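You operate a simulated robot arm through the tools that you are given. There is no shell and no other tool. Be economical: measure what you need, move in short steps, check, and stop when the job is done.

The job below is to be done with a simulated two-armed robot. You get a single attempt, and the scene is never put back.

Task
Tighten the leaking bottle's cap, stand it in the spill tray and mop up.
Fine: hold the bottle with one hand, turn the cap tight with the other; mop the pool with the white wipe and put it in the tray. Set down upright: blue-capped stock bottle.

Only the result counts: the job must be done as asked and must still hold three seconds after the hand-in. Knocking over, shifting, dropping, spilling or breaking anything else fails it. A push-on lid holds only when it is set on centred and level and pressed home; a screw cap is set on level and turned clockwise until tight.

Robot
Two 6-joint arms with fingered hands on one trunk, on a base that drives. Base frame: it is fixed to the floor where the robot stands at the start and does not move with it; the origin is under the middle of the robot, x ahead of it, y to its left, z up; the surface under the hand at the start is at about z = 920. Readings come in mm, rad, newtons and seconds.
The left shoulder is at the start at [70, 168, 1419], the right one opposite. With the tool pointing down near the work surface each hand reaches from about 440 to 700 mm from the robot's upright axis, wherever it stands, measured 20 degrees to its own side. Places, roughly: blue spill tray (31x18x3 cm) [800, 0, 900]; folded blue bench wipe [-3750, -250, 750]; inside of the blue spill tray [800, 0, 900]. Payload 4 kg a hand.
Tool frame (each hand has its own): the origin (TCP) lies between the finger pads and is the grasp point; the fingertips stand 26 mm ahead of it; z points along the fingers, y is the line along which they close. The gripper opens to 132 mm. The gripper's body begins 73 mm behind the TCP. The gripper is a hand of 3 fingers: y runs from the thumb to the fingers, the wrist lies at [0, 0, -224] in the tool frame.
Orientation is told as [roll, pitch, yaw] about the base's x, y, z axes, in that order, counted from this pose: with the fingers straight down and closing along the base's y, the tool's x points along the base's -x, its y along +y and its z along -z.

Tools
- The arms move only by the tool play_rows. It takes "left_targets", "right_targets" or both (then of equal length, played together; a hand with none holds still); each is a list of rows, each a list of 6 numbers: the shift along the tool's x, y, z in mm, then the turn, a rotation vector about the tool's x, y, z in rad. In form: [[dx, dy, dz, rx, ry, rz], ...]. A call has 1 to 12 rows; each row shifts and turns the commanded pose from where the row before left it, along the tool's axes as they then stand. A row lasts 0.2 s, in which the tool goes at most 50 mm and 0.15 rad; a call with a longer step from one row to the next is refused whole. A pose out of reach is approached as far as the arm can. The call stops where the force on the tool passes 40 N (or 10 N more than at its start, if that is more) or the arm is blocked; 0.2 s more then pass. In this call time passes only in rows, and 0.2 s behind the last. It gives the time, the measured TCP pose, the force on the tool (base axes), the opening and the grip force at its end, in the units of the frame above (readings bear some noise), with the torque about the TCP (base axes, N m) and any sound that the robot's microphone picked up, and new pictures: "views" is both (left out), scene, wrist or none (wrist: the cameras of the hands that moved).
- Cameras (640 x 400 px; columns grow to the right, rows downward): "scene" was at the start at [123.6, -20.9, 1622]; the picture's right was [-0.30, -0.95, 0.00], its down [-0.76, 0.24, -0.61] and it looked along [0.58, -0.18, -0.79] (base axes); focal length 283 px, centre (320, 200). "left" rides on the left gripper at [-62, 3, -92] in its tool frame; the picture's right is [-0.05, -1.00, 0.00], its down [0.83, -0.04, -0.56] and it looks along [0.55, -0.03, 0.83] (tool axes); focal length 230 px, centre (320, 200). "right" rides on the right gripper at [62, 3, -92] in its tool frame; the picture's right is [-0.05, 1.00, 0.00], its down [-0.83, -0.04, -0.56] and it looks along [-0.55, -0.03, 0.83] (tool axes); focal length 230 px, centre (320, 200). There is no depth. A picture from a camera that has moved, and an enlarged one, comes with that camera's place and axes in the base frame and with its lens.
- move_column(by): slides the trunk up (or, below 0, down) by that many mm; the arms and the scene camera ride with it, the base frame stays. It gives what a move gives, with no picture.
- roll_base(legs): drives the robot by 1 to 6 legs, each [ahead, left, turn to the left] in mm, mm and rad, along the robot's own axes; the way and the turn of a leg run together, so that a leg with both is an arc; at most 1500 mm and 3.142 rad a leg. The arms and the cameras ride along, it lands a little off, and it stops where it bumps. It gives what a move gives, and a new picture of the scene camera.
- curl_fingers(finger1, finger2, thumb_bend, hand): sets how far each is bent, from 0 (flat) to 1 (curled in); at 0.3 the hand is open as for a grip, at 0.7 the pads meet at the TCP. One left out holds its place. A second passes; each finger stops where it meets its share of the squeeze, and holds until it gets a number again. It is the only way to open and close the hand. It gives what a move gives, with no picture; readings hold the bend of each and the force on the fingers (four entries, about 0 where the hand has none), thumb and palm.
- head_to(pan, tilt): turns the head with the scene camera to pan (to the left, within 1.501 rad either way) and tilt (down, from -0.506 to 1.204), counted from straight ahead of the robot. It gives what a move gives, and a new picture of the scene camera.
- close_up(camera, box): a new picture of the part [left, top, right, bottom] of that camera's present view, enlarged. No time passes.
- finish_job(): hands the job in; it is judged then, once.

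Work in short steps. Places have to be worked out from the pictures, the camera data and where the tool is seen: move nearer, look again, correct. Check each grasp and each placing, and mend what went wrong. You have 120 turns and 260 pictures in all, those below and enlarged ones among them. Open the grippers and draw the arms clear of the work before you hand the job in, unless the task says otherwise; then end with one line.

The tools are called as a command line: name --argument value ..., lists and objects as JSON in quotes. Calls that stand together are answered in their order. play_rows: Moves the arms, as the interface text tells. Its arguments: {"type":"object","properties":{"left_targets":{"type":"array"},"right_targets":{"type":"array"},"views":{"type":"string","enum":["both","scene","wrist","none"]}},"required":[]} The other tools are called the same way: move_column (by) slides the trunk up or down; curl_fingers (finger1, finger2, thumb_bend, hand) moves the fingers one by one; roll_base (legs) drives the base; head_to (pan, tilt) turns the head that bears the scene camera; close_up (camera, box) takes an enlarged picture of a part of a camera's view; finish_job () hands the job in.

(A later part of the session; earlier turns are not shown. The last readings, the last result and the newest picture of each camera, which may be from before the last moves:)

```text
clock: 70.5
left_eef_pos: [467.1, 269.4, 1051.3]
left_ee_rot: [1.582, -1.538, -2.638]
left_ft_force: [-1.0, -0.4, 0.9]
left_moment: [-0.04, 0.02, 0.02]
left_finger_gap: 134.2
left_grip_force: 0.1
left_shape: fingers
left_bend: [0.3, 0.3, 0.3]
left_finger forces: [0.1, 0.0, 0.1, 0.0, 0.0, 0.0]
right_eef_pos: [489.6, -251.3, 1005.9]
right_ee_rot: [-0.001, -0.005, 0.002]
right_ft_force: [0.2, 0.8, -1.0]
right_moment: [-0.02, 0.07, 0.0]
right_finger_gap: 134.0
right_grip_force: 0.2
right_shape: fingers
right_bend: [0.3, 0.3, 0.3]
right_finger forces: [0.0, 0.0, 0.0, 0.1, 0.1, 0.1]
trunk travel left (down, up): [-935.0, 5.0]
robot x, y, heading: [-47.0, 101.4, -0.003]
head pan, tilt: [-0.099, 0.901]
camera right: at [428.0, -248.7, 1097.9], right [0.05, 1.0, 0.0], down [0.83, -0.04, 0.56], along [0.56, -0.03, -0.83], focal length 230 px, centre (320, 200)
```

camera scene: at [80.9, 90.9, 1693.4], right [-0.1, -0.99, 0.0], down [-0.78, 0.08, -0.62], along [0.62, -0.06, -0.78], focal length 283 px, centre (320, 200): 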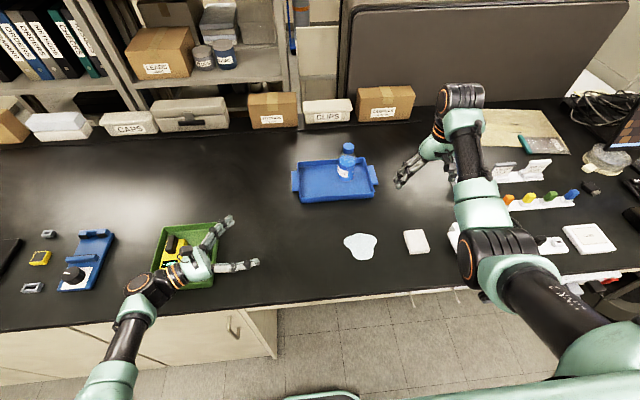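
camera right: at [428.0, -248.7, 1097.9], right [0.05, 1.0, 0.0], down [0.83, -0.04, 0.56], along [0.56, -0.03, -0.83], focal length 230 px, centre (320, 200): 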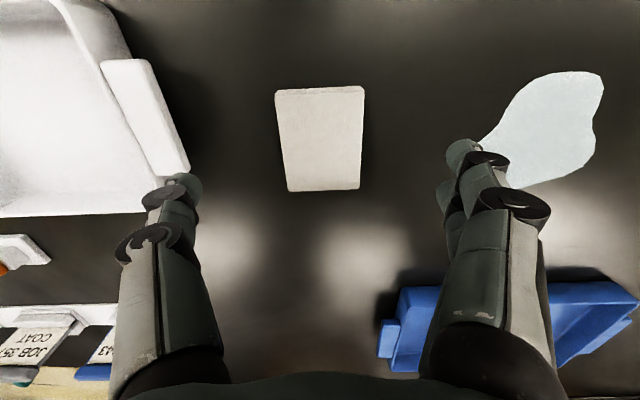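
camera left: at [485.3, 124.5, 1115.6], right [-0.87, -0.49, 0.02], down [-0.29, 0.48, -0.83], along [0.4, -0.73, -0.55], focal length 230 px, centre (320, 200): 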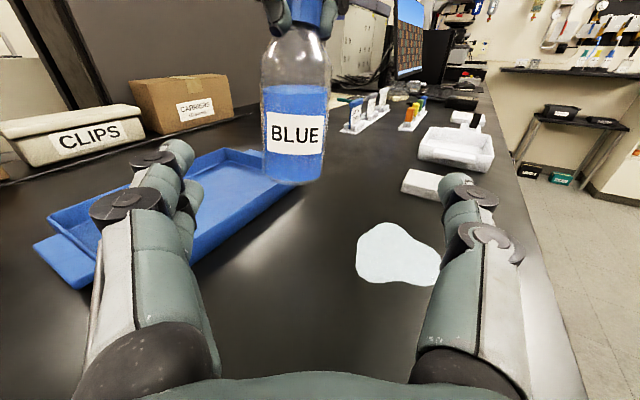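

The hand is centred over the wipe (about 62 mm wide). I'll pre-close to about 90 mm and descend.

curl_fingers --hand "right" --finger1 0.43 --finger2 0.43 --thumb_bend 0.43

play_rows --right_targets '[[0, 0, 20, 0, 0, 0], [0, 0, 15, 0, 0, 0], [0, 0, 10, 0, 0, 0]]' --views "wrist"

```text
clock: 71.5
left_eef_pos: [467.6, 270.0, 1053.0]
left_ee_rot: [1.583, -1.539, -2.638]
left_ft_force: [0.4, 0.5, 0.7]
left_moment: [-0.01, 0.0, 0.0]
left_finger_gap: 134.0
left_grip_force: 0.0
left_shape: fingers
left_bend: [0.3, 0.3, 0.3]
left_finger forces: [0.1, 0.0, 0.0, 0.0, 0.0, 0.0]
right_eef_pos: [490.4, -252.8, 1006.3]
right_ee_rot: [-0.002, -0.006, 0.001]
right_ft_force: [0.3, 0.5, -0.3]
right_moment: [0.01, -0.01, -0.04]
right_finger_gap: 92.2
right_grip_force: 0.0
right_shape: fingers
right_bend: [0.43, 0.43, 0.43]
right_finger forces: [0.0, 0.1, 0.1, 0.1, 0.0, 0.1]
trunk travel left (down, up): [-935.0, 5.0]
robot x, y, heading: [-45.0, 99.2, -0.002]
head pan, tilt: [-0.099, 0.901]
```

```text
clock: 72.3
left_eef_pos: [469.0, 270.2, 1051.8]
left_ee_rot: [1.582, -1.538, -2.637]
left_ft_force: [0.2, -0.8, 0.7]
left_moment: [-0.03, 0.01, -0.01]
left_finger_gap: 134.5
left_grip_force: 0.0
left_shape: fingers
left_bend: [0.3, 0.3, 0.3]
left_finger forces: [0.0, 0.0, 0.1, 0.0, 0.1, 0.1]
right_eef_pos: [489.4, -250.6, 959.1]
right_ee_rot: [-0.002, -0.005, 0.004]
right_ft_force: [0.8, 0.1, -0.4]
right_moment: [0.0, 0.01, -0.02]
right_finger_gap: 92.1
right_grip_force: 0.1
right_shape: fingers
right_bend: [0.43, 0.43, 0.43]
right_finger forces: [0.1, 0.0, 0.1, 0.0, 0.0, 0.0]
trunk travel left (down, up): [-935.0, 5.0]
robot x, y, heading: [-45.1, 102.3, 0.002]
head pan, tilt: [-0.099, 0.901]
camera right: at [428.4, -247.4, 1050.7], right [0.05, 1.0, 0.0], down [0.83, -0.04, 0.56], along [0.56, -0.03, -0.83], focal length 230 px, centre (320, 200)
```

right: 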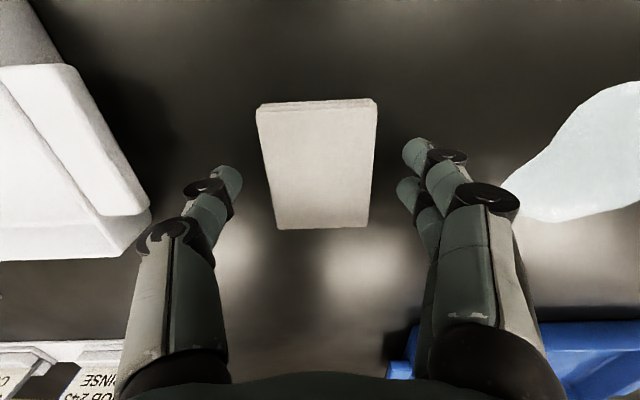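

The fingertips straddle the wipe just above its top. I'll go down about 10 mm more.

play_rows --right_targets '[[0, 0, 5, 0, 0, 0], [0, 0, 4, 0, 0, 0]]' --views "none"

play_rows --right_targets '[[0, 0, 3, 0, 0, 0]]' --views "none"

```text
clock: 72.9
left_eef_pos: [467.2, 270.1, 1052.7]
left_ee_rot: [1.596, -1.538, -2.651]
left_ft_force: [-0.4, -0.5, 0.0]
left_moment: [-0.02, -0.02, -0.01]
left_finger_gap: 134.2
left_grip_force: 0.1
left_shape: fingers
left_bend: [0.3, 0.3, 0.3]
left_finger forces: [0.1, 0.0, 0.0, 0.0, 0.0, 0.1]
right_eef_pos: [490.4, -251.5, 951.7]
right_ee_rot: [-0.001, -0.008, 0.002]
right_ft_force: [0.1, 0.4, 1.9]
right_moment: [0.08, 0.02, -0.04]
right_finger_gap: 92.0
right_grip_force: 1.0
right_shape: fingers
right_bend: [0.43, 0.43, 0.43]
right_finger forces: [1.7, 0.1, 0.0, 0.1, 0.1, 0.0]
trunk travel left (down, up): [-935.0, 5.0]
robot x, y, heading: [-44.8, 101.6, -0.002]
head pan, tilt: [-0.099, 0.901]
```

```text
clock: 73.3
left_eef_pos: [465.1, 270.1, 1054.6]
left_ee_rot: [1.638, -1.535, -2.695]
left_ft_force: [-0.5, -0.1, 0.3]
left_moment: [0.01, -0.03, 0.0]
left_finger_gap: 134.1
left_grip_force: 0.1
left_shape: fingers
left_bend: [0.3, 0.3, 0.3]
left_finger forces: [0.0, 0.1, 0.0, 0.0, 0.1, 0.0]
right_eef_pos: [491.1, -252.2, 951.0]
right_ee_rot: [-0.004, -0.012, 0.004]
right_ft_force: [-0.6, -2.5, 19.1]
right_moment: [0.96, 0.19, 0.1]
right_finger_gap: 92.5
right_grip_force: 9.8
right_shape: fingers
right_bend: [0.44, 0.43, 0.43]
right_finger forces: [13.4, 5.5, 0.0, 0.0, 0.8, 0.0]
trunk travel left (down, up): [-935.0, 5.0]
robot x, y, heading: [-43.1, 101.3, -0.002]
head pan, tilt: [-0.099, 0.901]
```

The fingertips touched the table at TCP z ≈ 951. I'll back off 4 mm and close on the wipe.

play_rows --right_targets '[[0, 0, -5, 0, 0, 0]]' --views "none"

curl_fingers --hand "right" --finger1 0.55 --finger2 0.55 --thumb_bend 0.55

close_up --camera "right" --box '[160, 80, 480, 280]'

```text
clock: 73.7
left_eef_pos: [467.8, 270.8, 1052.7]
left_ee_rot: [1.586, -1.539, -2.642]
left_ft_force: [0.1, -0.6, 0.0]
left_moment: [-0.02, 0.01, 0.02]
left_finger_gap: 133.9
left_grip_force: 0.1
left_shape: fingers
left_bend: [0.3, 0.3, 0.3]
left_finger forces: [0.1, 0.0, 0.0, 0.1, 0.0, 0.0]
right_eef_pos: [491.5, -251.8, 950.4]
right_ee_rot: [-0.002, -0.005, 0.004]
right_ft_force: [2.9, -1.4, 7.2]
right_moment: [0.29, -0.03, -0.1]
right_finger_gap: 92.4
right_grip_force: 3.5
right_shape: fingers
right_bend: [0.43, 0.43, 0.43]
right_finger forces: [4.0, 2.6, 0.0, 0.1, 0.6, 0.0]
trunk travel left (down, up): [-935.0, 5.0]
robot x, y, heading: [-45.4, 99.6, -0.006]
head pan, tilt: [-0.099, 0.901]
```

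```text
clock: 74.7
left_eef_pos: [466.0, 269.5, 1052.1]
left_ee_rot: [1.632, -1.538, -2.688]
left_ft_force: [-0.2, 0.3, 1.0]
left_moment: [-0.02, -0.01, -0.05]
left_finger_gap: 134.3
left_grip_force: 0.0
left_shape: fingers
left_bend: [0.3, 0.3, 0.3]
left_finger forces: [0.1, 0.1, 0.0, 0.1, 0.1, 0.0]
right_eef_pos: [489.1, -250.4, 954.2]
right_ee_rot: [-0.001, -0.008, 0.004]
right_ft_force: [-0.5, 2.8, 11.5]
right_moment: [0.46, 0.09, -0.01]
right_finger_gap: 60.4
right_grip_force: 8.6
right_shape: fingers
right_bend: [0.53, 0.53, 0.54]
right_finger forces: [8.0, 5.3, 0.0, 0.0, 3.8, 0.0]
trunk travel left (down, up): [-935.0, 5.0]
robot x, y, heading: [-43.9, 100.2, -0.002]
head pan, tilt: [-0.099, 0.901]
```

```text
2.00 times, centred on (320, 180) of right
camera zoom: at [427.7, -247.1, 1044.3], right [0.05, 1.0, 0.0], down [0.83, -0.04, 0.56], along [0.56, -0.03, -0.83], focal length 460 px, centre (320, 240)
```

zoom: 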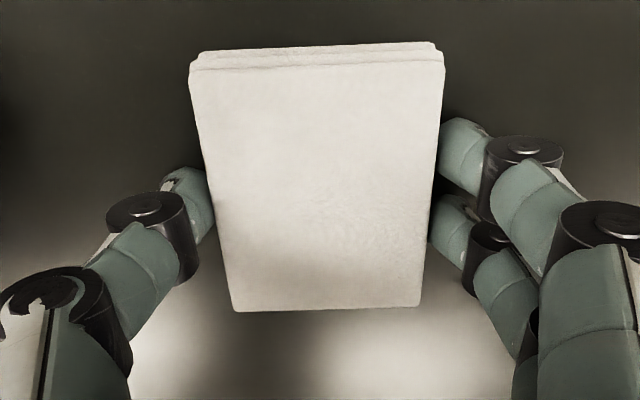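

The digits contact both sides of the wipe. I'll ease up 4 mm to unload the fingertips and squeeze.

play_rows --right_targets '[[0, 0, -4, 0, 0, 0]]' --views "none"

curl_fingers --hand "right" --finger1 0.66 --finger2 0.66 --thumb_bend 0.66

close_up --camera "right" --box '[160, 80, 480, 280]'

```text
clock: 75.1
left_eef_pos: [469.0, 268.5, 1052.5]
left_ee_rot: [1.554, -1.537, -2.612]
left_ft_force: [0.3, -0.3, -0.4]
left_moment: [0.0, 0.02, -0.02]
left_finger_gap: 134.3
left_grip_force: 0.0
left_shape: fingers
left_bend: [0.3, 0.3, 0.3]
left_finger forces: [0.0, 0.1, 0.0, 0.1, 0.0, 0.1]
right_eef_pos: [488.6, -252.8, 953.1]
right_ee_rot: [-0.002, -0.001, 0.003]
right_ft_force: [0.0, 0.3, 0.0]
right_moment: [0.01, 0.0, 0.01]
right_finger_gap: 59.5
right_grip_force: 3.7
right_shape: fingers
right_bend: [0.53, 0.53, 0.54]
right_finger forces: [2.0, 1.6, 0.0, 0.1, 3.5, 0.0]
trunk travel left (down, up): [-935.0, 5.0]
robot x, y, heading: [-43.5, 103.1, 0.003]
head pan, tilt: [-0.099, 0.901]
```

```text
clock: 76.1
left_eef_pos: [467.8, 270.0, 1052.7]
left_ee_rot: [1.584, -1.537, -2.642]
left_ft_force: [0.3, 0.6, 0.4]
left_moment: [-0.03, 0.02, -0.01]
left_finger_gap: 134.3
left_grip_force: 0.1
left_shape: fingers
left_bend: [0.3, 0.3, 0.3]
left_finger forces: [0.0, 0.0, 0.1, 0.0, 0.0, 0.0]
right_eef_pos: [491.0, -251.5, 955.0]
right_ee_rot: [-0.004, -0.005, 0.005]
right_ft_force: [0.3, -0.5, 0.0]
right_moment: [0.03, 0.0, 0.01]
right_finger_gap: 57.3
right_grip_force: 17.5
right_shape: fingers
right_bend: [0.55, 0.55, 0.58]
right_finger forces: [8.7, 8.6, 0.0, 0.0, 17.2, 0.0]
trunk travel left (down, up): [-935.0, 5.0]
robot x, y, heading: [-45.7, 102.3, -0.003]
head pan, tilt: [-0.099, 0.901]
```

```text
2.00 times, centred on (320, 180) of right
camera zoom: at [428.3, -248.3, 1047.3], right [0.05, 1.0, 0.0], down [0.83, -0.04, 0.56], along [0.56, -0.03, -0.83], focal length 460 px, centre (320, 240)
```

zoom: 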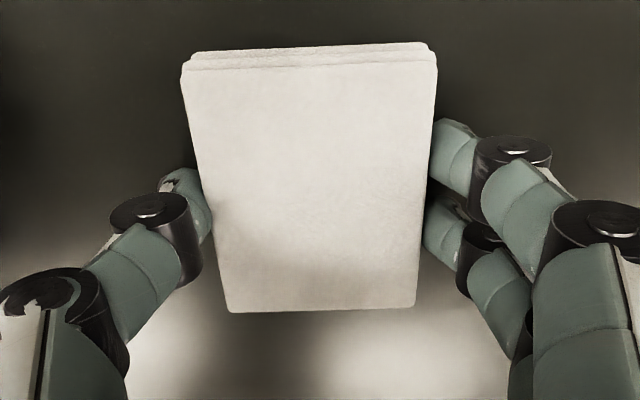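

The wipe is held firmly (17 N). I'll lift it and strafe the base left so the whole pool is within easy reach of the right arm.

play_rows --right_targets '[[0, 0, -30, 0, 0, 0], [0, 0, -30, 0, 0, 0]]' --views "none"

roll_base --legs '[[0, 90, 0]]'

close_up --camera "right" --box '[0, 0, 640, 400]'

```text
clock: 76.7
left_eef_pos: [466.6, 271.0, 1052.0]
left_ee_rot: [1.588, -1.536, -2.645]
left_ft_force: [-0.3, -0.5, -0.3]
left_moment: [0.02, -0.01, -0.01]
left_finger_gap: 134.4
left_grip_force: 0.0
left_shape: fingers
left_bend: [0.3, 0.3, 0.3]
left_finger forces: [0.1, 0.0, 0.0, 0.0, 0.1, 0.0]
right_eef_pos: [487.5, -252.9, 1017.6]
right_ee_rot: [-0.002, -0.006, 0.004]
right_ft_force: [0.7, 0.2, 0.0]
right_moment: [-0.06, -0.03, -0.01]
right_finger_gap: 57.3
right_grip_force: 17.3
right_shape: fingers
right_bend: [0.55, 0.55, 0.58]
right_finger forces: [8.7, 8.5, 0.1, 0.0, 17.3, 0.0]
trunk travel left (down, up): [-935.0, 5.0]
robot x, y, heading: [-43.8, 102.5, -0.003]
head pan, tilt: [-0.099, 0.901]
```

```text
clock: 77.8
left_eef_pos: [468.5, 350.4, 1054.4]
left_ee_rot: [1.475, -1.536, -2.532]
left_ft_force: [-0.3, 0.1, 0.4]
left_moment: [0.0, -0.01, 0.06]
left_finger_gap: 134.2
left_grip_force: 0.0
left_shape: fingers
left_bend: [0.3, 0.3, 0.3]
left_finger forces: [0.1, 0.1, 0.0, 0.1, 0.1, 0.0]
right_eef_pos: [489.2, -170.9, 1015.5]
right_ee_rot: [0.0, -0.005, 0.004]
right_ft_force: [0.2, -0.7, -0.5]
right_moment: [0.04, 0.0, -0.01]
right_finger_gap: 57.3
right_grip_force: 17.0
right_shape: fingers
right_bend: [0.55, 0.55, 0.58]
right_finger forces: [8.7, 8.6, 0.1, 0.0, 17.3, 0.1]
trunk travel left (down, up): [-935.0, 5.0]
robot x, y, heading: [-47.3, 184.5, -0.0]
head pan, tilt: [-0.099, 0.901]
camera scene: at [82.6, 171.7, 1693.2], right [-0.1, -0.99, -0.01], down [-0.78, 0.08, -0.62], along [0.62, -0.06, -0.78], focal length 283 px, centre (320, 200)
```

scene: 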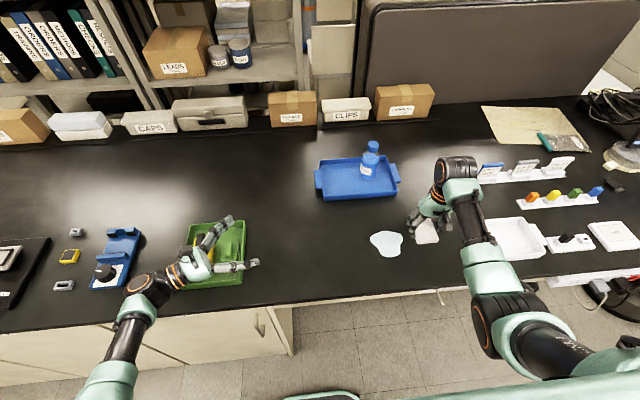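

```text
1.00 times, centred on (320, 200) of right (not enlarged: the box is as wide or as high as the picture)
camera zoom: at [427.3, -168.2, 1107.0], right [0.05, 1.0, 0.0], down [0.83, -0.04, 0.56], along [0.56, -0.03, -0.83], focal length 230 px, centre (320, 200)
```

zoom: 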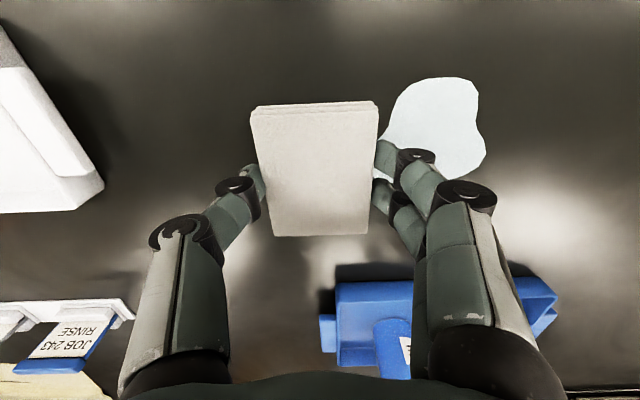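

The pool's centre works out near [494, -77]. I'll move the wipe over it and descend close to the table.

play_rows --right_targets '[[-2, 32, 0, 0, 0, 0], [-2, 32, 0, 0, 0, 0], [-1, 30, 0, 0, 0, 0], [0, 0, 30, 0, 0, 0], [0, 0, 26, 0, 0, 0]]' --views "none"

play_rows --right_targets '[[0, 0, 3, 0, 0, 0], [0, 0, 3, 0, 0, 0]]' --views "wrist"

```text
clock: 79.0
left_eef_pos: [467.7, 354.4, 1052.5]
left_ee_rot: [1.569, -1.538, -2.627]
left_ft_force: [-0.2, 0.7, -0.7]
left_moment: [-0.01, -0.03, -0.01]
left_finger_gap: 134.1
left_grip_force: 0.1
left_shape: fingers
left_bend: [0.3, 0.3, 0.3]
left_finger forces: [0.1, 0.0, 0.0, 0.0, 0.0, 0.0]
right_eef_pos: [494.4, -73.2, 961.0]
right_ee_rot: [-0.003, -0.006, 0.003]
right_ft_force: [0.5, 0.1, -0.2]
right_moment: [0.01, -0.02, 0.0]
right_finger_gap: 57.2
right_grip_force: 17.4
right_shape: fingers
right_bend: [0.55, 0.55, 0.58]
right_finger forces: [8.7, 8.6, 0.1, 0.1, 17.5, 0.0]
trunk travel left (down, up): [-935.0, 5.0]
robot x, y, heading: [-46.4, 188.4, -0.006]
head pan, tilt: [-0.099, 0.901]
```

```text
clock: 79.6
left_eef_pos: [467.5, 355.5, 1054.2]
left_ee_rot: [1.591, -1.537, -2.65]
left_ft_force: [0.7, -0.4, 1.0]
left_moment: [-0.05, 0.02, 0.0]
left_finger_gap: 134.3
left_grip_force: 0.0
left_shape: fingers
left_bend: [0.3, 0.3, 0.3]
left_finger forces: [0.0, 0.1, 0.1, 0.0, 0.0, 0.1]
right_eef_pos: [494.1, -73.8, 954.7]
right_ee_rot: [-0.001, -0.006, 0.004]
right_ft_force: [-0.7, 0.4, -1.4]
right_moment: [-0.03, -0.02, 0.02]
right_finger_gap: 57.5
right_grip_force: 17.2
right_shape: fingers
right_bend: [0.55, 0.55, 0.58]
right_finger forces: [8.7, 8.6, 0.0, 0.0, 17.4, 0.0]
trunk travel left (down, up): [-935.0, 5.0]
robot x, y, heading: [-45.9, 189.3, -0.001]
head pan, tilt: [-0.099, 0.901]
camera right: at [432.4, -69.6, 1046.7], right [0.05, 1.0, 0.0], down [0.83, -0.04, 0.56], along [0.56, -0.03, -0.83], focal length 230 px, centre (320, 200)
```

right: 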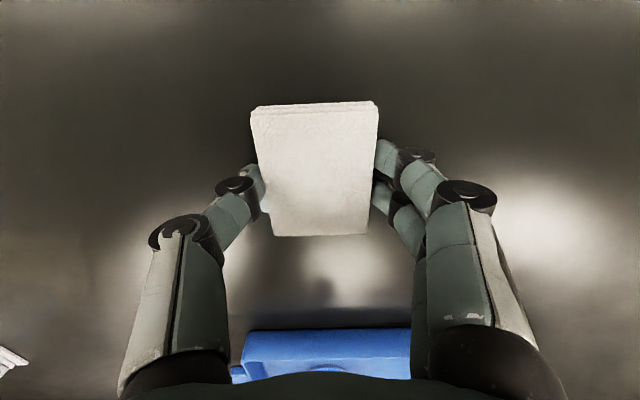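

The pool is hardly visible around the wipe already. I'll press a little more and wipe over the whole area.

play_rows --right_targets '[[0, 0, 2, 0, 0, 0], [0, 20, 0, 0, 0, 0], [20, 0, 0, 0, 0, 0], [0, -20, 0, 0, 0, 0], [0, -25, 0, 0, 0, 0], [-20, 0, 0, 0, 0, 0], [-20, 0, 0, 0, 0, 0], [0, 25, 0, 0, 0, 0], [0, 20, 0, 0, 0, 0], [20, -20, 0, 0, 0, 0]]' --views "both"

```text
clock: 81.8
left_eef_pos: [465.8, 355.2, 1053.9]
left_ee_rot: [1.575, -1.537, -2.63]
left_ft_force: [-0.8, 0.4, -0.2]
left_moment: [0.0, 0.02, 0.03]
left_finger_gap: 134.1
left_grip_force: 0.2
left_shape: fingers
left_bend: [0.3, 0.3, 0.3]
left_finger forces: [0.0, 0.0, 0.0, 0.0, 0.0, 0.1]
right_eef_pos: [494.0, -72.9, 952.8]
right_ee_rot: [-0.003, -0.004, 0.004]
right_ft_force: [0.4, 0.1, 0.3]
right_moment: [0.03, 0.02, 0.01]
right_finger_gap: 57.5
right_grip_force: 18.1
right_shape: fingers
right_bend: [0.55, 0.55, 0.58]
right_finger forces: [9.0, 8.6, 0.0, 0.0, 17.7, 0.1]
trunk travel left (down, up): [-935.0, 5.0]
robot x, y, heading: [-41.5, 185.0, 0.002]
head pan, tilt: [-0.099, 0.901]
camera scene: at [82.0, 177.7, 1693.3], right [-0.1, -0.99, 0.0], down [-0.78, 0.08, -0.62], along [0.62, -0.06, -0.78], focal length 283 px, centre (320, 200)
camera right: at [431.5, -69.3, 1045.8], right [0.05, 1.0, 0.0], down [0.83, -0.04, 0.56], along [0.56, -0.03, -0.83], focal length 230 px, centre (320, 200)
```

scene: 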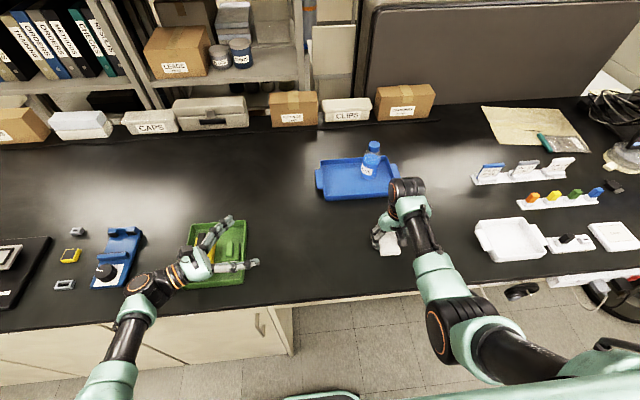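
right: 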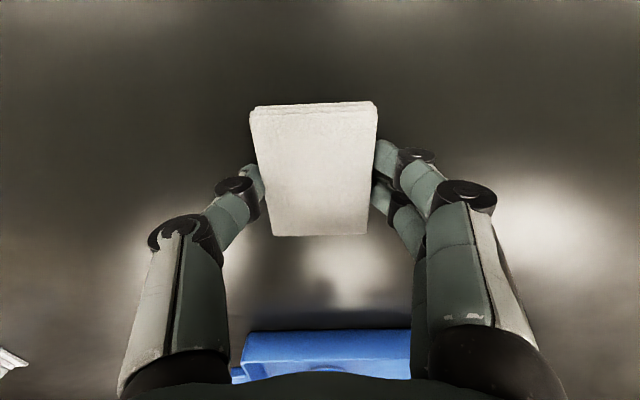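

I'll lift and check what is left of the pool.

play_rows --right_targets '[[0, 0, -30, 0, 0, 0], [0, -35, -10, 0, 0, 0], [0, -35, 0, 0, 0, 0]]' --views "both"

close_up --camera "scene" --box '[300, 170, 460, 270]'

```text
clock: 82.6
left_eef_pos: [467.2, 355.0, 1051.8]
left_ee_rot: [1.564, -1.538, -2.619]
left_ft_force: [-0.3, 0.2, -0.7]
left_moment: [-0.02, 0.04, -0.05]
left_finger_gap: 134.3
left_grip_force: 0.0
left_shape: fingers
left_bend: [0.3, 0.3, 0.3]
left_finger forces: [0.0, 0.1, 0.1, 0.0, 0.0, 0.0]
right_eef_pos: [495.8, -142.5, 992.0]
right_ee_rot: [-0.001, -0.006, 0.003]
right_ft_force: [0.3, 0.1, -0.4]
right_moment: [0.01, 0.0, 0.0]
right_finger_gap: 57.3
right_grip_force: 17.2
right_shape: fingers
right_bend: [0.55, 0.55, 0.58]
right_finger forces: [9.0, 8.5, 0.0, 0.0, 17.6, 0.1]
trunk travel left (down, up): [-935.0, 5.0]
robot x, y, heading: [-45.8, 190.2, 0.002]
head pan, tilt: [-0.099, 0.901]
camera scene: at [82.9, 177.2, 1693.2], right [-0.1, -0.99, 0.0], down [-0.78, 0.08, -0.62], along [0.62, -0.06, -0.78], focal length 283 px, centre (320, 200)
camera right: at [433.8, -138.5, 1082.3], right [0.05, 1.0, 0.0], down [0.83, -0.04, 0.56], along [0.56, -0.03, -0.83], focal length 230 px, centre (320, 200)
```

scene: 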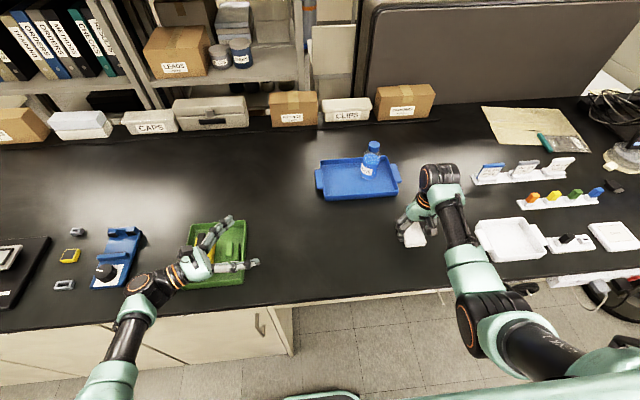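
right: 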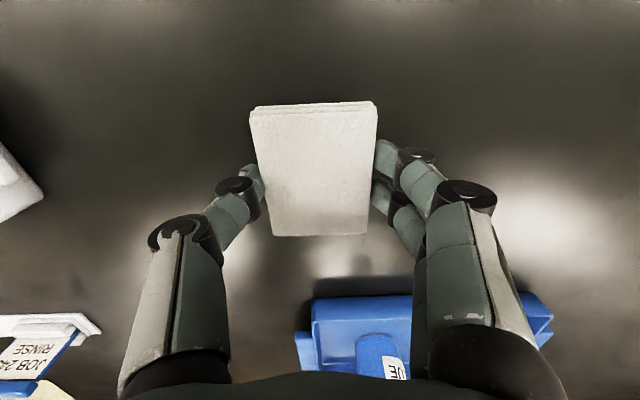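

```text
4.00 times, centred on (380, 220) of scene
camera zoom: at [82.9, 177.2, 1693.2], right [-0.1, -0.99, 0.0], down [-0.78, 0.08, -0.62], along [0.62, -0.06, -0.78], focal length 1132 px, centre (80, 120)
```

zoom: 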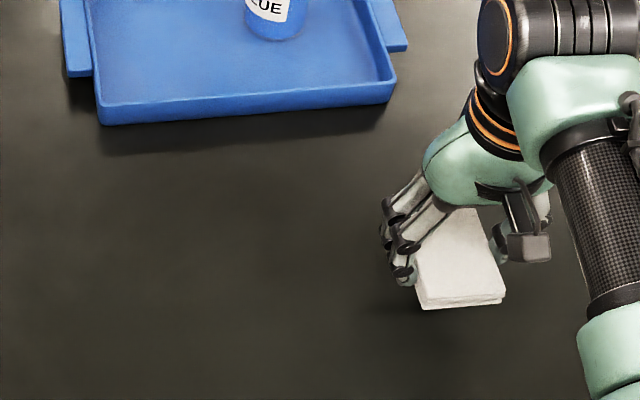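

The pool is completely gone. Now I'll raise the wipe, line it up with the free left half of the tray (y ≈ 34), and turn the hand 90° so the fingers clear the bottle and the tray walls.

play_rows --right_targets '[[-12, 35, -12, 0, 0, 0], [-12, 35, -12, 0, 0, 0], [-12, 35, -12, 0, 0, 0], [-12, 35, -12, 0, 0, 0], [-11, 36, -10, 0, 0, 0]]' --views "none"

play_rows --right_targets '[[0, 0, 0, 0, 0, 0.143], [0, 0, 0, 0, 0, 0.143], [0, 0, 0, 0, 0, 0.143], [0, 0, 0, 0, 0, 0.143], [0, 0, 0, 0, 0, 0.143], [0, 0, 0, 0, 0, 0.143], [0, 0, 0, 0, 0, 0.143], [0, 0, 0, 0, 0, 0.143], [0, 0, 0, 0, 0, 0.143], [0, 0, 0, 0, 0, 0.143], [0, 0, 0, 0, 0, 0.143]]' --views "both"

```text
clock: 83.8
left_eef_pos: [468.5, 357.2, 1052.2]
left_ee_rot: [1.64, -1.54, -2.696]
left_ft_force: [0.3, -0.4, 0.1]
left_moment: [0.03, 0.01, -0.04]
left_finger_gap: 134.3
left_grip_force: 0.0
left_shape: fingers
left_bend: [0.3, 0.3, 0.3]
left_finger forces: [0.0, 0.0, 0.0, 0.1, 0.0, 0.0]
right_eef_pos: [553.9, 36.7, 1050.5]
right_ee_rot: [-0.006, -0.006, 0.005]
right_ft_force: [-0.2, 1.0, 0.4]
right_moment: [-0.03, -0.01, 0.03]
right_finger_gap: 57.5
right_grip_force: 18.2
right_shape: fingers
right_bend: [0.55, 0.55, 0.58]
right_finger forces: [9.1, 8.5, 0.0, 0.1, 17.6, 0.0]
trunk travel left (down, up): [-935.0, 5.0]
robot x, y, heading: [-48.3, 188.2, -0.001]
head pan, tilt: [-0.099, 0.901]
```

```text
clock: 86.2
left_eef_pos: [467.3, 355.6, 1053.3]
left_ee_rot: [1.611, -1.538, -2.668]
left_ft_force: [-0.5, -0.4, 0.1]
left_moment: [0.0, 0.04, -0.01]
left_finger_gap: 134.2
left_grip_force: 0.0
left_shape: fingers
left_bend: [0.3, 0.3, 0.3]
left_finger forces: [0.1, 0.0, 0.1, 0.0, 0.1, 0.0]
right_eef_pos: [550.7, 34.8, 1051.0]
right_ee_rot: [0.003, -0.003, -1.572]
right_ft_force: [-0.2, 0.8, 0.4]
right_moment: [-0.05, 0.01, 0.03]
right_finger_gap: 57.3
right_grip_force: 17.3
right_shape: fingers
right_bend: [0.55, 0.55, 0.58]
right_finger forces: [9.1, 8.6, 0.0, 0.0, 17.5, 0.1]
trunk travel left (down, up): [-935.0, 5.0]
robot x, y, heading: [-44.7, 182.0, 0.001]
head pan, tilt: [-0.099, 0.901]
camera scene: at [82.6, 180.3, 1693.2], right [-0.1, -0.99, 0.0], down [-0.78, 0.08, -0.62], along [0.62, -0.06, -0.78], focal length 283 px, centre (320, 200)
camera right: at [554.7, 95.9, 1142.9], right [1.0, -0.05, 0.0], down [-0.05, -0.83, 0.56], along [-0.03, -0.56, -0.83], focal length 230 px, centre (320, 200)
```

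scene: 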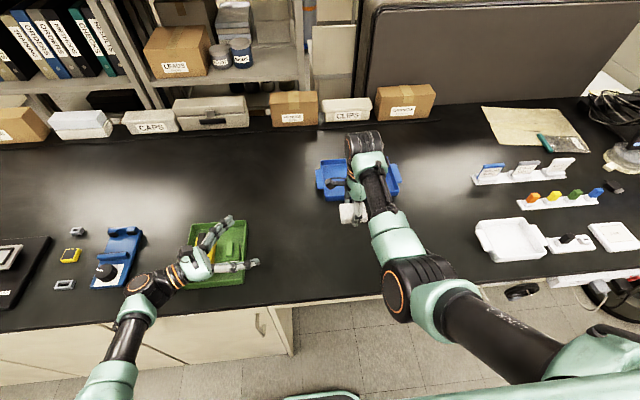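
right: 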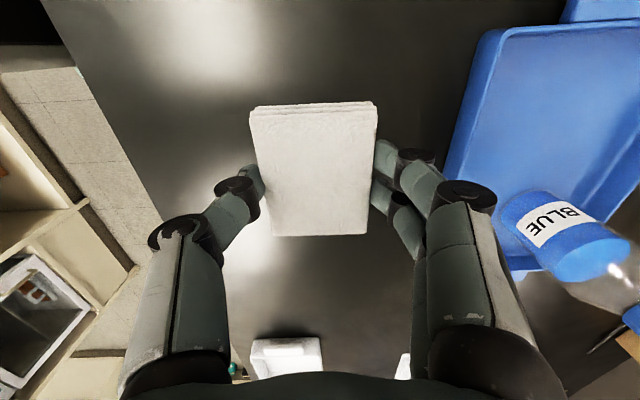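

The way ahead along y ≈ 38 is clear of the bottle. I'll drive forward 215 mm.

play_rows --right_targets '[[5, 0, -10, 0, 0, 0]]' --views "none"

roll_base --legs '[[215, 0, 0]]'

close_up --camera "right" --box '[0, 0, 640, 400]'

```text
clock: 86.6
left_eef_pos: [467.9, 356.4, 1052.2]
left_ee_rot: [1.618, -1.539, -2.677]
left_ft_force: [0.4, -0.5, 0.2]
left_moment: [0.01, -0.02, -0.03]
left_finger_gap: 134.3
left_grip_force: 0.1
left_shape: fingers
left_bend: [0.3, 0.3, 0.3]
left_finger forces: [0.0, 0.0, 0.1, 0.0, 0.1, 0.0]
right_eef_pos: [551.7, 41.0, 1060.9]
right_ee_rot: [0.005, -0.002, -1.571]
right_ft_force: [-0.5, -0.2, 0.4]
right_moment: [0.02, 0.01, -0.05]
right_finger_gap: 57.1
right_grip_force: 17.7
right_shape: fingers
right_bend: [0.55, 0.55, 0.58]
right_finger forces: [9.0, 8.7, 0.0, 0.1, 17.7, 0.1]
trunk travel left (down, up): [-935.0, 5.0]
robot x, y, heading: [-44.2, 186.8, 0.002]
head pan, tilt: [-0.099, 0.901]
```

```text
clock: 88.2
left_eef_pos: [652.1, 357.7, 1049.4]
left_ee_rot: [1.559, -1.542, -2.607]
left_ft_force: [0.7, 0.2, -0.3]
left_moment: [-0.03, -0.02, -0.03]
left_finger_gap: 134.3
left_grip_force: 0.0
left_shape: fingers
left_bend: [0.3, 0.3, 0.3]
left_finger forces: [0.0, 0.0, 0.0, 0.0, 0.1, 0.1]
right_eef_pos: [739.9, 42.9, 1059.3]
right_ee_rot: [0.002, -0.005, -1.56]
right_ft_force: [-0.9, -0.2, 0.3]
right_moment: [-0.01, 0.04, -0.01]
right_finger_gap: 57.3
right_grip_force: 17.6
right_shape: fingers
right_bend: [0.55, 0.55, 0.58]
right_finger forces: [9.0, 8.6, 0.0, 0.0, 17.7, 0.0]
trunk travel left (down, up): [-935.0, 5.0]
robot x, y, heading: [139.8, 187.5, 0.005]
head pan, tilt: [-0.099, 0.901]
stopped in leg 1: the robot was blocked; the commanded pose is now the measured one
camera scene: at [271.7, 179.2, 1692.6], right [-0.09, -1.0, 0.0], down [-0.78, 0.07, -0.62], along [0.61, -0.06, -0.79], focal length 283 px, centre (320, 200)
```

scene: 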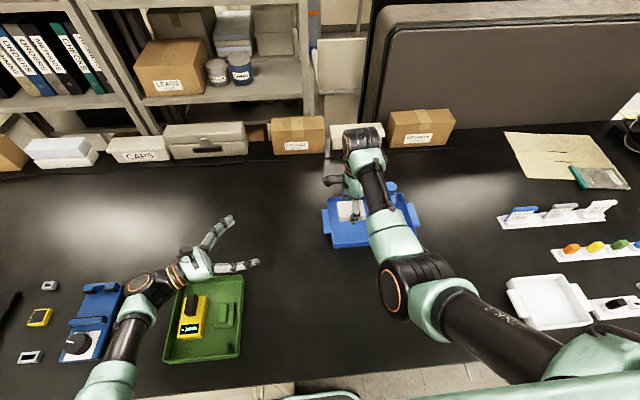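

```text
1.00 times, centred on (320, 200) of right (not enlarged: the box is as wide or as high as the picture)
camera zoom: at [742.7, 105.2, 1150.6], right [1.0, -0.04, 0.0], down [-0.03, -0.83, 0.56], along [-0.02, -0.56, -0.83], focal length 230 px, centre (320, 200)
```

zoom: 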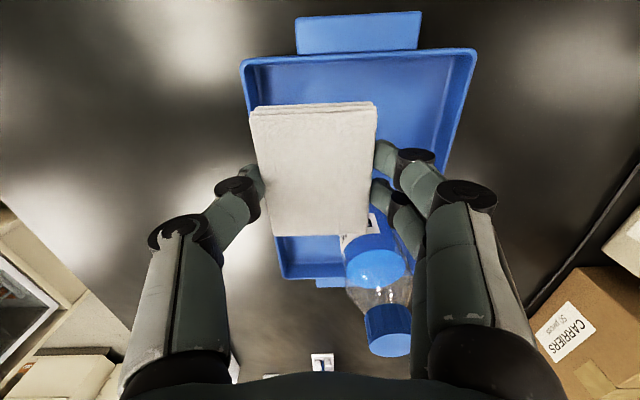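

The base stopped at a bump at x = 140, but the hand is at [740, 43] over the tray. I'll move 33 mm forward with the arm and lower the wipe.

play_rows --right_targets '[[0, 17, 0, 0, 0, 0], [0, 16, 0, 0, 0, 0], [0, 0, 30, 0, 0, 0], [0, 0, 30, 0, 0, 0], [0, 0, 20, 0, 0, 0]]' --views "wrist"

close_up --camera "scene" --box '[300, 150, 460, 250]'

```text
clock: 89.4
left_eef_pos: [648.8, 358.6, 1052.3]
left_ee_rot: [1.605, -1.538, -2.65]
left_ft_force: [-0.4, 0.3, 0.2]
left_moment: [-0.01, 0.04, 0.0]
left_finger_gap: 134.2
left_grip_force: 0.0
left_shape: fingers
left_bend: [0.3, 0.3, 0.3]
left_finger forces: [0.0, 0.1, 0.0, 0.0, 0.1, 0.0]
right_eef_pos: [768.5, 43.2, 981.7]
right_ee_rot: [0.005, -0.003, -1.561]
right_ft_force: [-0.5, -0.3, -0.2]
right_moment: [-0.03, -0.01, 0.03]
right_finger_gap: 57.3
right_grip_force: 17.5
right_shape: fingers
right_bend: [0.55, 0.55, 0.58]
right_finger forces: [8.9, 8.5, 0.0, 0.0, 17.4, 0.0]
trunk travel left (down, up): [-935.0, 5.0]
robot x, y, heading: [139.4, 185.3, 0.007]
head pan, tilt: [-0.099, 0.901]
camera right: at [771.0, 105.9, 1073.3], right [1.0, -0.04, 0.01], down [-0.04, -0.83, 0.56], along [-0.02, -0.56, -0.83], focal length 230 px, centre (320, 200)
```

right: 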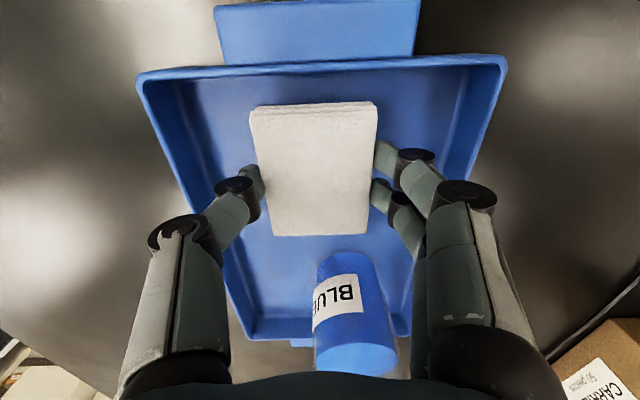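

```text
4.00 times, centred on (380, 200) of scene
camera zoom: at [266.3, 178.9, 1693.1], right [-0.09, -1.0, 0.0], down [-0.78, 0.07, -0.62], along [0.62, -0.06, -0.78], focal length 1132 px, centre (80, 200)
```

zoom: 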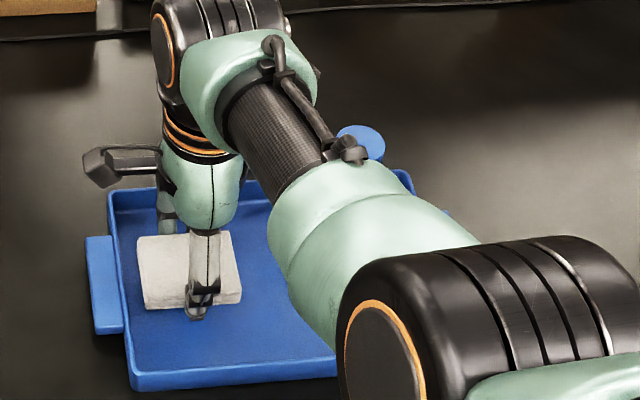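

The wipe is centred in the free half of the tray. I'll lower it gently to the floor.

play_rows --right_targets '[[0, 0, 8, 0, 0, 0], [0, 0, 6, 0, 0, 0]]' --views "none"

play_rows --right_targets '[[0, 0, 4, 0, 0, 0]]' --views "none"

play_rows --right_targets '[[0, 0, 3, 0, 0, 0]]' --views "none"

```text
clock: 90.0
left_eef_pos: [648.5, 358.1, 1052.2]
left_ee_rot: [1.609, -1.539, -2.657]
left_ft_force: [-0.3, -0.2, -0.2]
left_moment: [0.01, 0.01, 0.01]
left_finger_gap: 134.5
left_grip_force: 0.0
left_shape: fingers
left_bend: [0.3, 0.3, 0.3]
left_finger forces: [0.0, 0.0, 0.0, 0.1, 0.0, 0.1]
right_eef_pos: [766.5, 42.5, 970.3]
right_ee_rot: [0.006, -0.005, -1.559]
right_ft_force: [0.0, 0.3, -0.2]
right_moment: [0.02, 0.02, 0.0]
right_finger_gap: 57.3
right_grip_force: 17.4
right_shape: fingers
right_bend: [0.55, 0.55, 0.58]
right_finger forces: [8.7, 8.5, 0.0, 0.0, 17.4, 0.1]
trunk travel left (down, up): [-935.0, 5.0]
robot x, y, heading: [138.3, 181.7, 0.006]
head pan, tilt: [-0.099, 0.901]
```

```text
clock: 90.4
left_eef_pos: [648.6, 358.0, 1051.7]
left_ee_rot: [1.616, -1.537, -2.663]
left_ft_force: [0.4, 0.2, -1.0]
left_moment: [0.01, 0.01, 0.02]
left_finger_gap: 134.4
left_grip_force: 0.0
left_shape: fingers
left_bend: [0.3, 0.3, 0.3]
left_finger forces: [0.0, 0.0, 0.1, 0.0, 0.0, 0.0]
right_eef_pos: [765.6, 42.6, 966.7]
right_ee_rot: [0.006, -0.003, -1.56]
right_ft_force: [0.7, -0.6, 0.5]
right_moment: [0.02, -0.02, -0.02]
right_finger_gap: 57.3
right_grip_force: 17.3
right_shape: fingers
right_bend: [0.55, 0.55, 0.58]
right_finger forces: [8.8, 8.5, 0.1, 0.0, 17.3, 0.0]
right hand out of reach, approached as far as the arm can: row 1
trunk travel left (down, up): [-935.0, 5.0]
robot x, y, heading: [133.5, 184.9, 0.01]
head pan, tilt: [-0.099, 0.901]
```

```text
clock: 90.8
left_eef_pos: [648.6, 358.2, 1051.9]
left_ee_rot: [1.615, -1.538, -2.664]
left_ft_force: [0.6, -0.2, 0.8]
left_moment: [0.02, -0.02, 0.0]
left_finger_gap: 134.3
left_grip_force: 0.0
left_shape: fingers
left_bend: [0.3, 0.3, 0.3]
left_finger forces: [0.0, 0.1, 0.0, 0.1, 0.1, 0.0]
right_eef_pos: [766.5, 42.7, 964.2]
right_ee_rot: [0.007, -0.003, -1.561]
right_ft_force: [0.4, -0.1, -0.4]
right_moment: [-0.02, 0.0, 0.0]
right_finger_gap: 57.3
right_grip_force: 17.1
right_shape: fingers
right_bend: [0.55, 0.55, 0.58]
right_finger forces: [8.8, 8.5, 0.0, 0.0, 17.2, 0.0]
trunk travel left (down, up): [-935.0, 5.0]
robot x, y, heading: [136.9, 184.1, 0.006]
head pan, tilt: [-0.099, 0.901]
```

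The arm is near its reach limit, so I'll lower with the trunk in small steps.

move_column --by -4

move_column --by -3

```text
clock: 91.4
left_eef_pos: [648.5, 357.8, 1048.1]
left_ee_rot: [1.614, -1.539, -2.66]
left_ft_force: [0.8, -0.2, 0.0]
left_moment: [0.01, 0.0, 0.03]
left_finger_gap: 134.3
left_grip_force: 0.1
left_shape: fingers
left_bend: [0.3, 0.3, 0.3]
left_finger forces: [0.0, 0.0, 0.1, 0.0, 0.1, 0.0]
right_eef_pos: [765.6, 42.4, 960.4]
right_ee_rot: [0.005, -0.004, -1.561]
right_ft_force: [0.0, 0.6, -0.8]
right_moment: [0.02, 0.0, 0.0]
right_finger_gap: 57.3
right_grip_force: 17.7
right_shape: fingers
right_bend: [0.55, 0.55, 0.58]
right_finger forces: [8.9, 8.6, 0.0, 0.1, 17.3, 0.0]
trunk travel left (down, up): [-931.0, 9.0]
robot x, y, heading: [132.3, 181.5, 0.002]
head pan, tilt: [-0.099, 0.901]
```

```text
clock: 91.9
left_eef_pos: [648.9, 357.9, 1046.4]
left_ee_rot: [1.611, -1.539, -2.661]
left_ft_force: [0.4, 0.2, 0.7]
left_moment: [0.02, 0.0, -0.03]
left_finger_gap: 134.6
left_grip_force: 0.0
left_shape: fingers
left_bend: [0.3, 0.3, 0.3]
left_finger forces: [0.0, 0.0, 0.0, 0.1, 0.1, 0.0]
right_eef_pos: [765.8, 42.9, 958.3]
right_ee_rot: [0.006, -0.003, -1.56]
right_ft_force: [0.3, -0.5, 0.2]
right_moment: [0.01, 0.0, 0.0]
right_finger_gap: 57.5
right_grip_force: 17.5
right_shape: fingers
right_bend: [0.55, 0.55, 0.58]
right_finger forces: [8.9, 8.6, 0.1, 0.1, 17.3, 0.1]
trunk travel left (down, up): [-928.0, 12.0]
robot x, y, heading: [134.7, 184.8, 0.003]
head pan, tilt: [-0.099, 0.901]
```

There's no load yet. I'll go two millimetres lower and look.

move_column --by -2

close_up --camera "right" --box '[160, 80, 480, 280]'

close_up --camera "left" --box '[0, 0, 640, 400]'

```text
clock: 92.4
left_eef_pos: [647.4, 358.3, 1044.4]
left_ee_rot: [1.625, -1.537, -2.674]
left_ft_force: [-1.0, 0.1, -0.5]
left_moment: [0.01, 0.0, 0.04]
left_finger_gap: 134.4
left_grip_force: 0.0
left_shape: fingers
left_bend: [0.3, 0.3, 0.3]
left_finger forces: [0.0, 0.0, 0.0, 0.1, 0.1, 0.1]
right_eef_pos: [765.5, 42.6, 956.7]
right_ee_rot: [0.007, -0.002, -1.561]
right_ft_force: [0.7, 0.4, 3.8]
right_moment: [-0.02, 0.12, -0.01]
right_finger_gap: 57.0
right_grip_force: 17.9
right_shape: fingers
right_bend: [0.55, 0.55, 0.58]
right_finger forces: [9.3, 8.8, 0.1, 0.1, 17.8, 0.1]
trunk travel left (down, up): [-926.0, 14.0]
robot x, y, heading: [138.5, 184.0, 0.003]
head pan, tilt: [-0.099, 0.901]
```

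```text
2.00 times, centred on (320, 180) of right
camera zoom: at [767.5, 103.9, 1048.1], right [1.0, -0.04, 0.01], down [-0.04, -0.83, 0.56], along [-0.02, -0.56, -0.83], focal length 460 px, centre (320, 240)
```

zoom: 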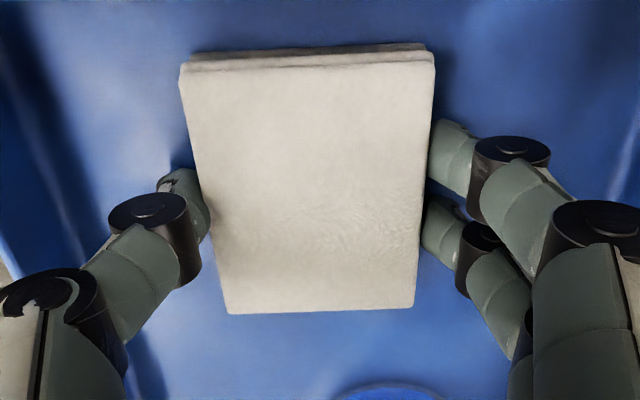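

```text
1.00 times, centred on (320, 200) of left (not enlarged: the box is as wide or as high as the picture)
camera zoom: at [602.4, 437.8, 1104.6], right [-0.87, -0.5, 0.02], down [-0.29, 0.47, -0.83], along [0.41, -0.73, -0.55], focal length 230 px, centre (320, 200)
```

zoom: 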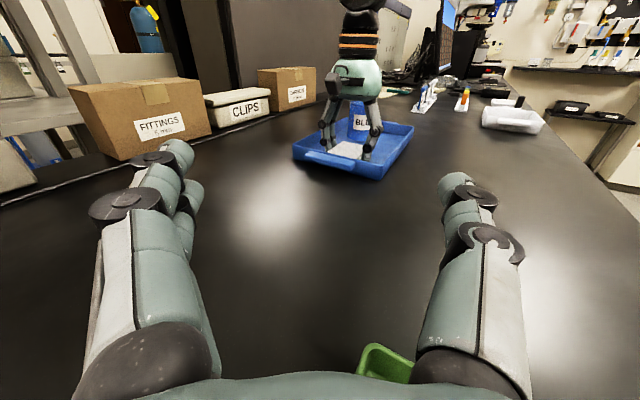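

The wipe is now resting on the tray floor (3.8 N). I'll open the right hand slightly and raise it.

curl_fingers --hand "right" --finger1 0.43 --finger2 0.43 --thumb_bend 0.43

play_rows --right_targets '[[0, 0, -15, 0, 0, 0], [0, 0, -30, 0, 0, 0], [0, 0, -40, 0, 0, 0], [0, 0, -40, 0, 0, 0]]' --views "both"

```text
clock: 93.4
left_eef_pos: [648.4, 359.3, 1043.1]
left_ee_rot: [1.62, -1.537, -2.667]
left_ft_force: [-1.2, -0.1, -0.4]
left_moment: [-0.01, 0.01, 0.0]
left_finger_gap: 134.4
left_grip_force: 0.2
left_shape: fingers
left_bend: [0.3, 0.3, 0.3]
left_finger forces: [0.1, 0.1, 0.0, 0.0, 0.0, 0.0]
right_eef_pos: [764.9, 42.5, 955.0]
right_ee_rot: [0.007, -0.003, -1.561]
right_ft_force: [-0.3, -0.2, 0.8]
right_moment: [0.0, 0.05, 0.02]
right_finger_gap: 91.1
right_grip_force: 0.4
right_shape: fingers
right_bend: [0.43, 0.43, 0.43]
right_finger forces: [0.0, 0.1, 0.0, 0.0, 1.4, 0.0]
trunk travel left (down, up): [-926.0, 14.0]
robot x, y, heading: [136.8, 186.4, 0.01]
head pan, tilt: [-0.099, 0.901]
```

```text
clock: 94.4
left_eef_pos: [647.2, 358.2, 1042.2]
left_ee_rot: [1.623, -1.538, -2.671]
left_ft_force: [-0.5, -1.3, -0.5]
left_moment: [0.01, 0.04, 0.03]
left_finger_gap: 134.5
left_grip_force: 0.0
left_shape: fingers
left_bend: [0.3, 0.3, 0.3]
left_finger forces: [0.1, 0.1, 0.0, 0.1, 0.0, 0.1]
right_eef_pos: [766.2, 43.6, 1082.0]
right_ee_rot: [0.005, -0.003, -1.559]
right_ft_force: [0.0, 0.6, 0.0]
right_moment: [-0.02, 0.02, 0.01]
right_finger_gap: 91.3
right_grip_force: 0.1
right_shape: fingers
right_bend: [0.43, 0.43, 0.43]
right_finger forces: [0.0, 0.1, 0.0, 0.0, 0.0, 0.0]
trunk travel left (down, up): [-926.0, 14.0]
robot x, y, heading: [134.0, 184.6, 0.01]
head pan, tilt: [-0.099, 0.901]
camera scene: at [264.3, 178.9, 1684.2], right [-0.09, -1.0, 0.0], down [-0.78, 0.07, -0.62], along [0.62, -0.06, -0.78], focal length 283 px, centre (320, 200)
camera right: at [767.9, 105.4, 1173.9], right [1.0, -0.04, 0.01], down [-0.04, -0.83, 0.56], along [-0.02, -0.56, -0.83], focal length 230 px, centre (320, 200)
```

scene: 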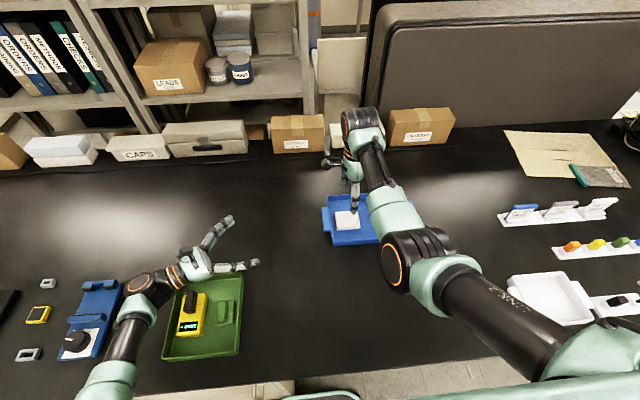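
right: 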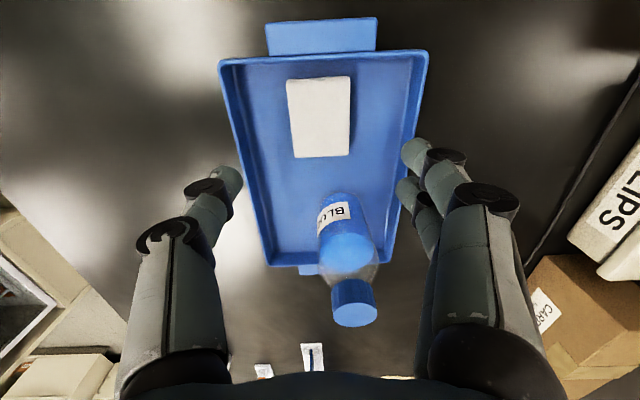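

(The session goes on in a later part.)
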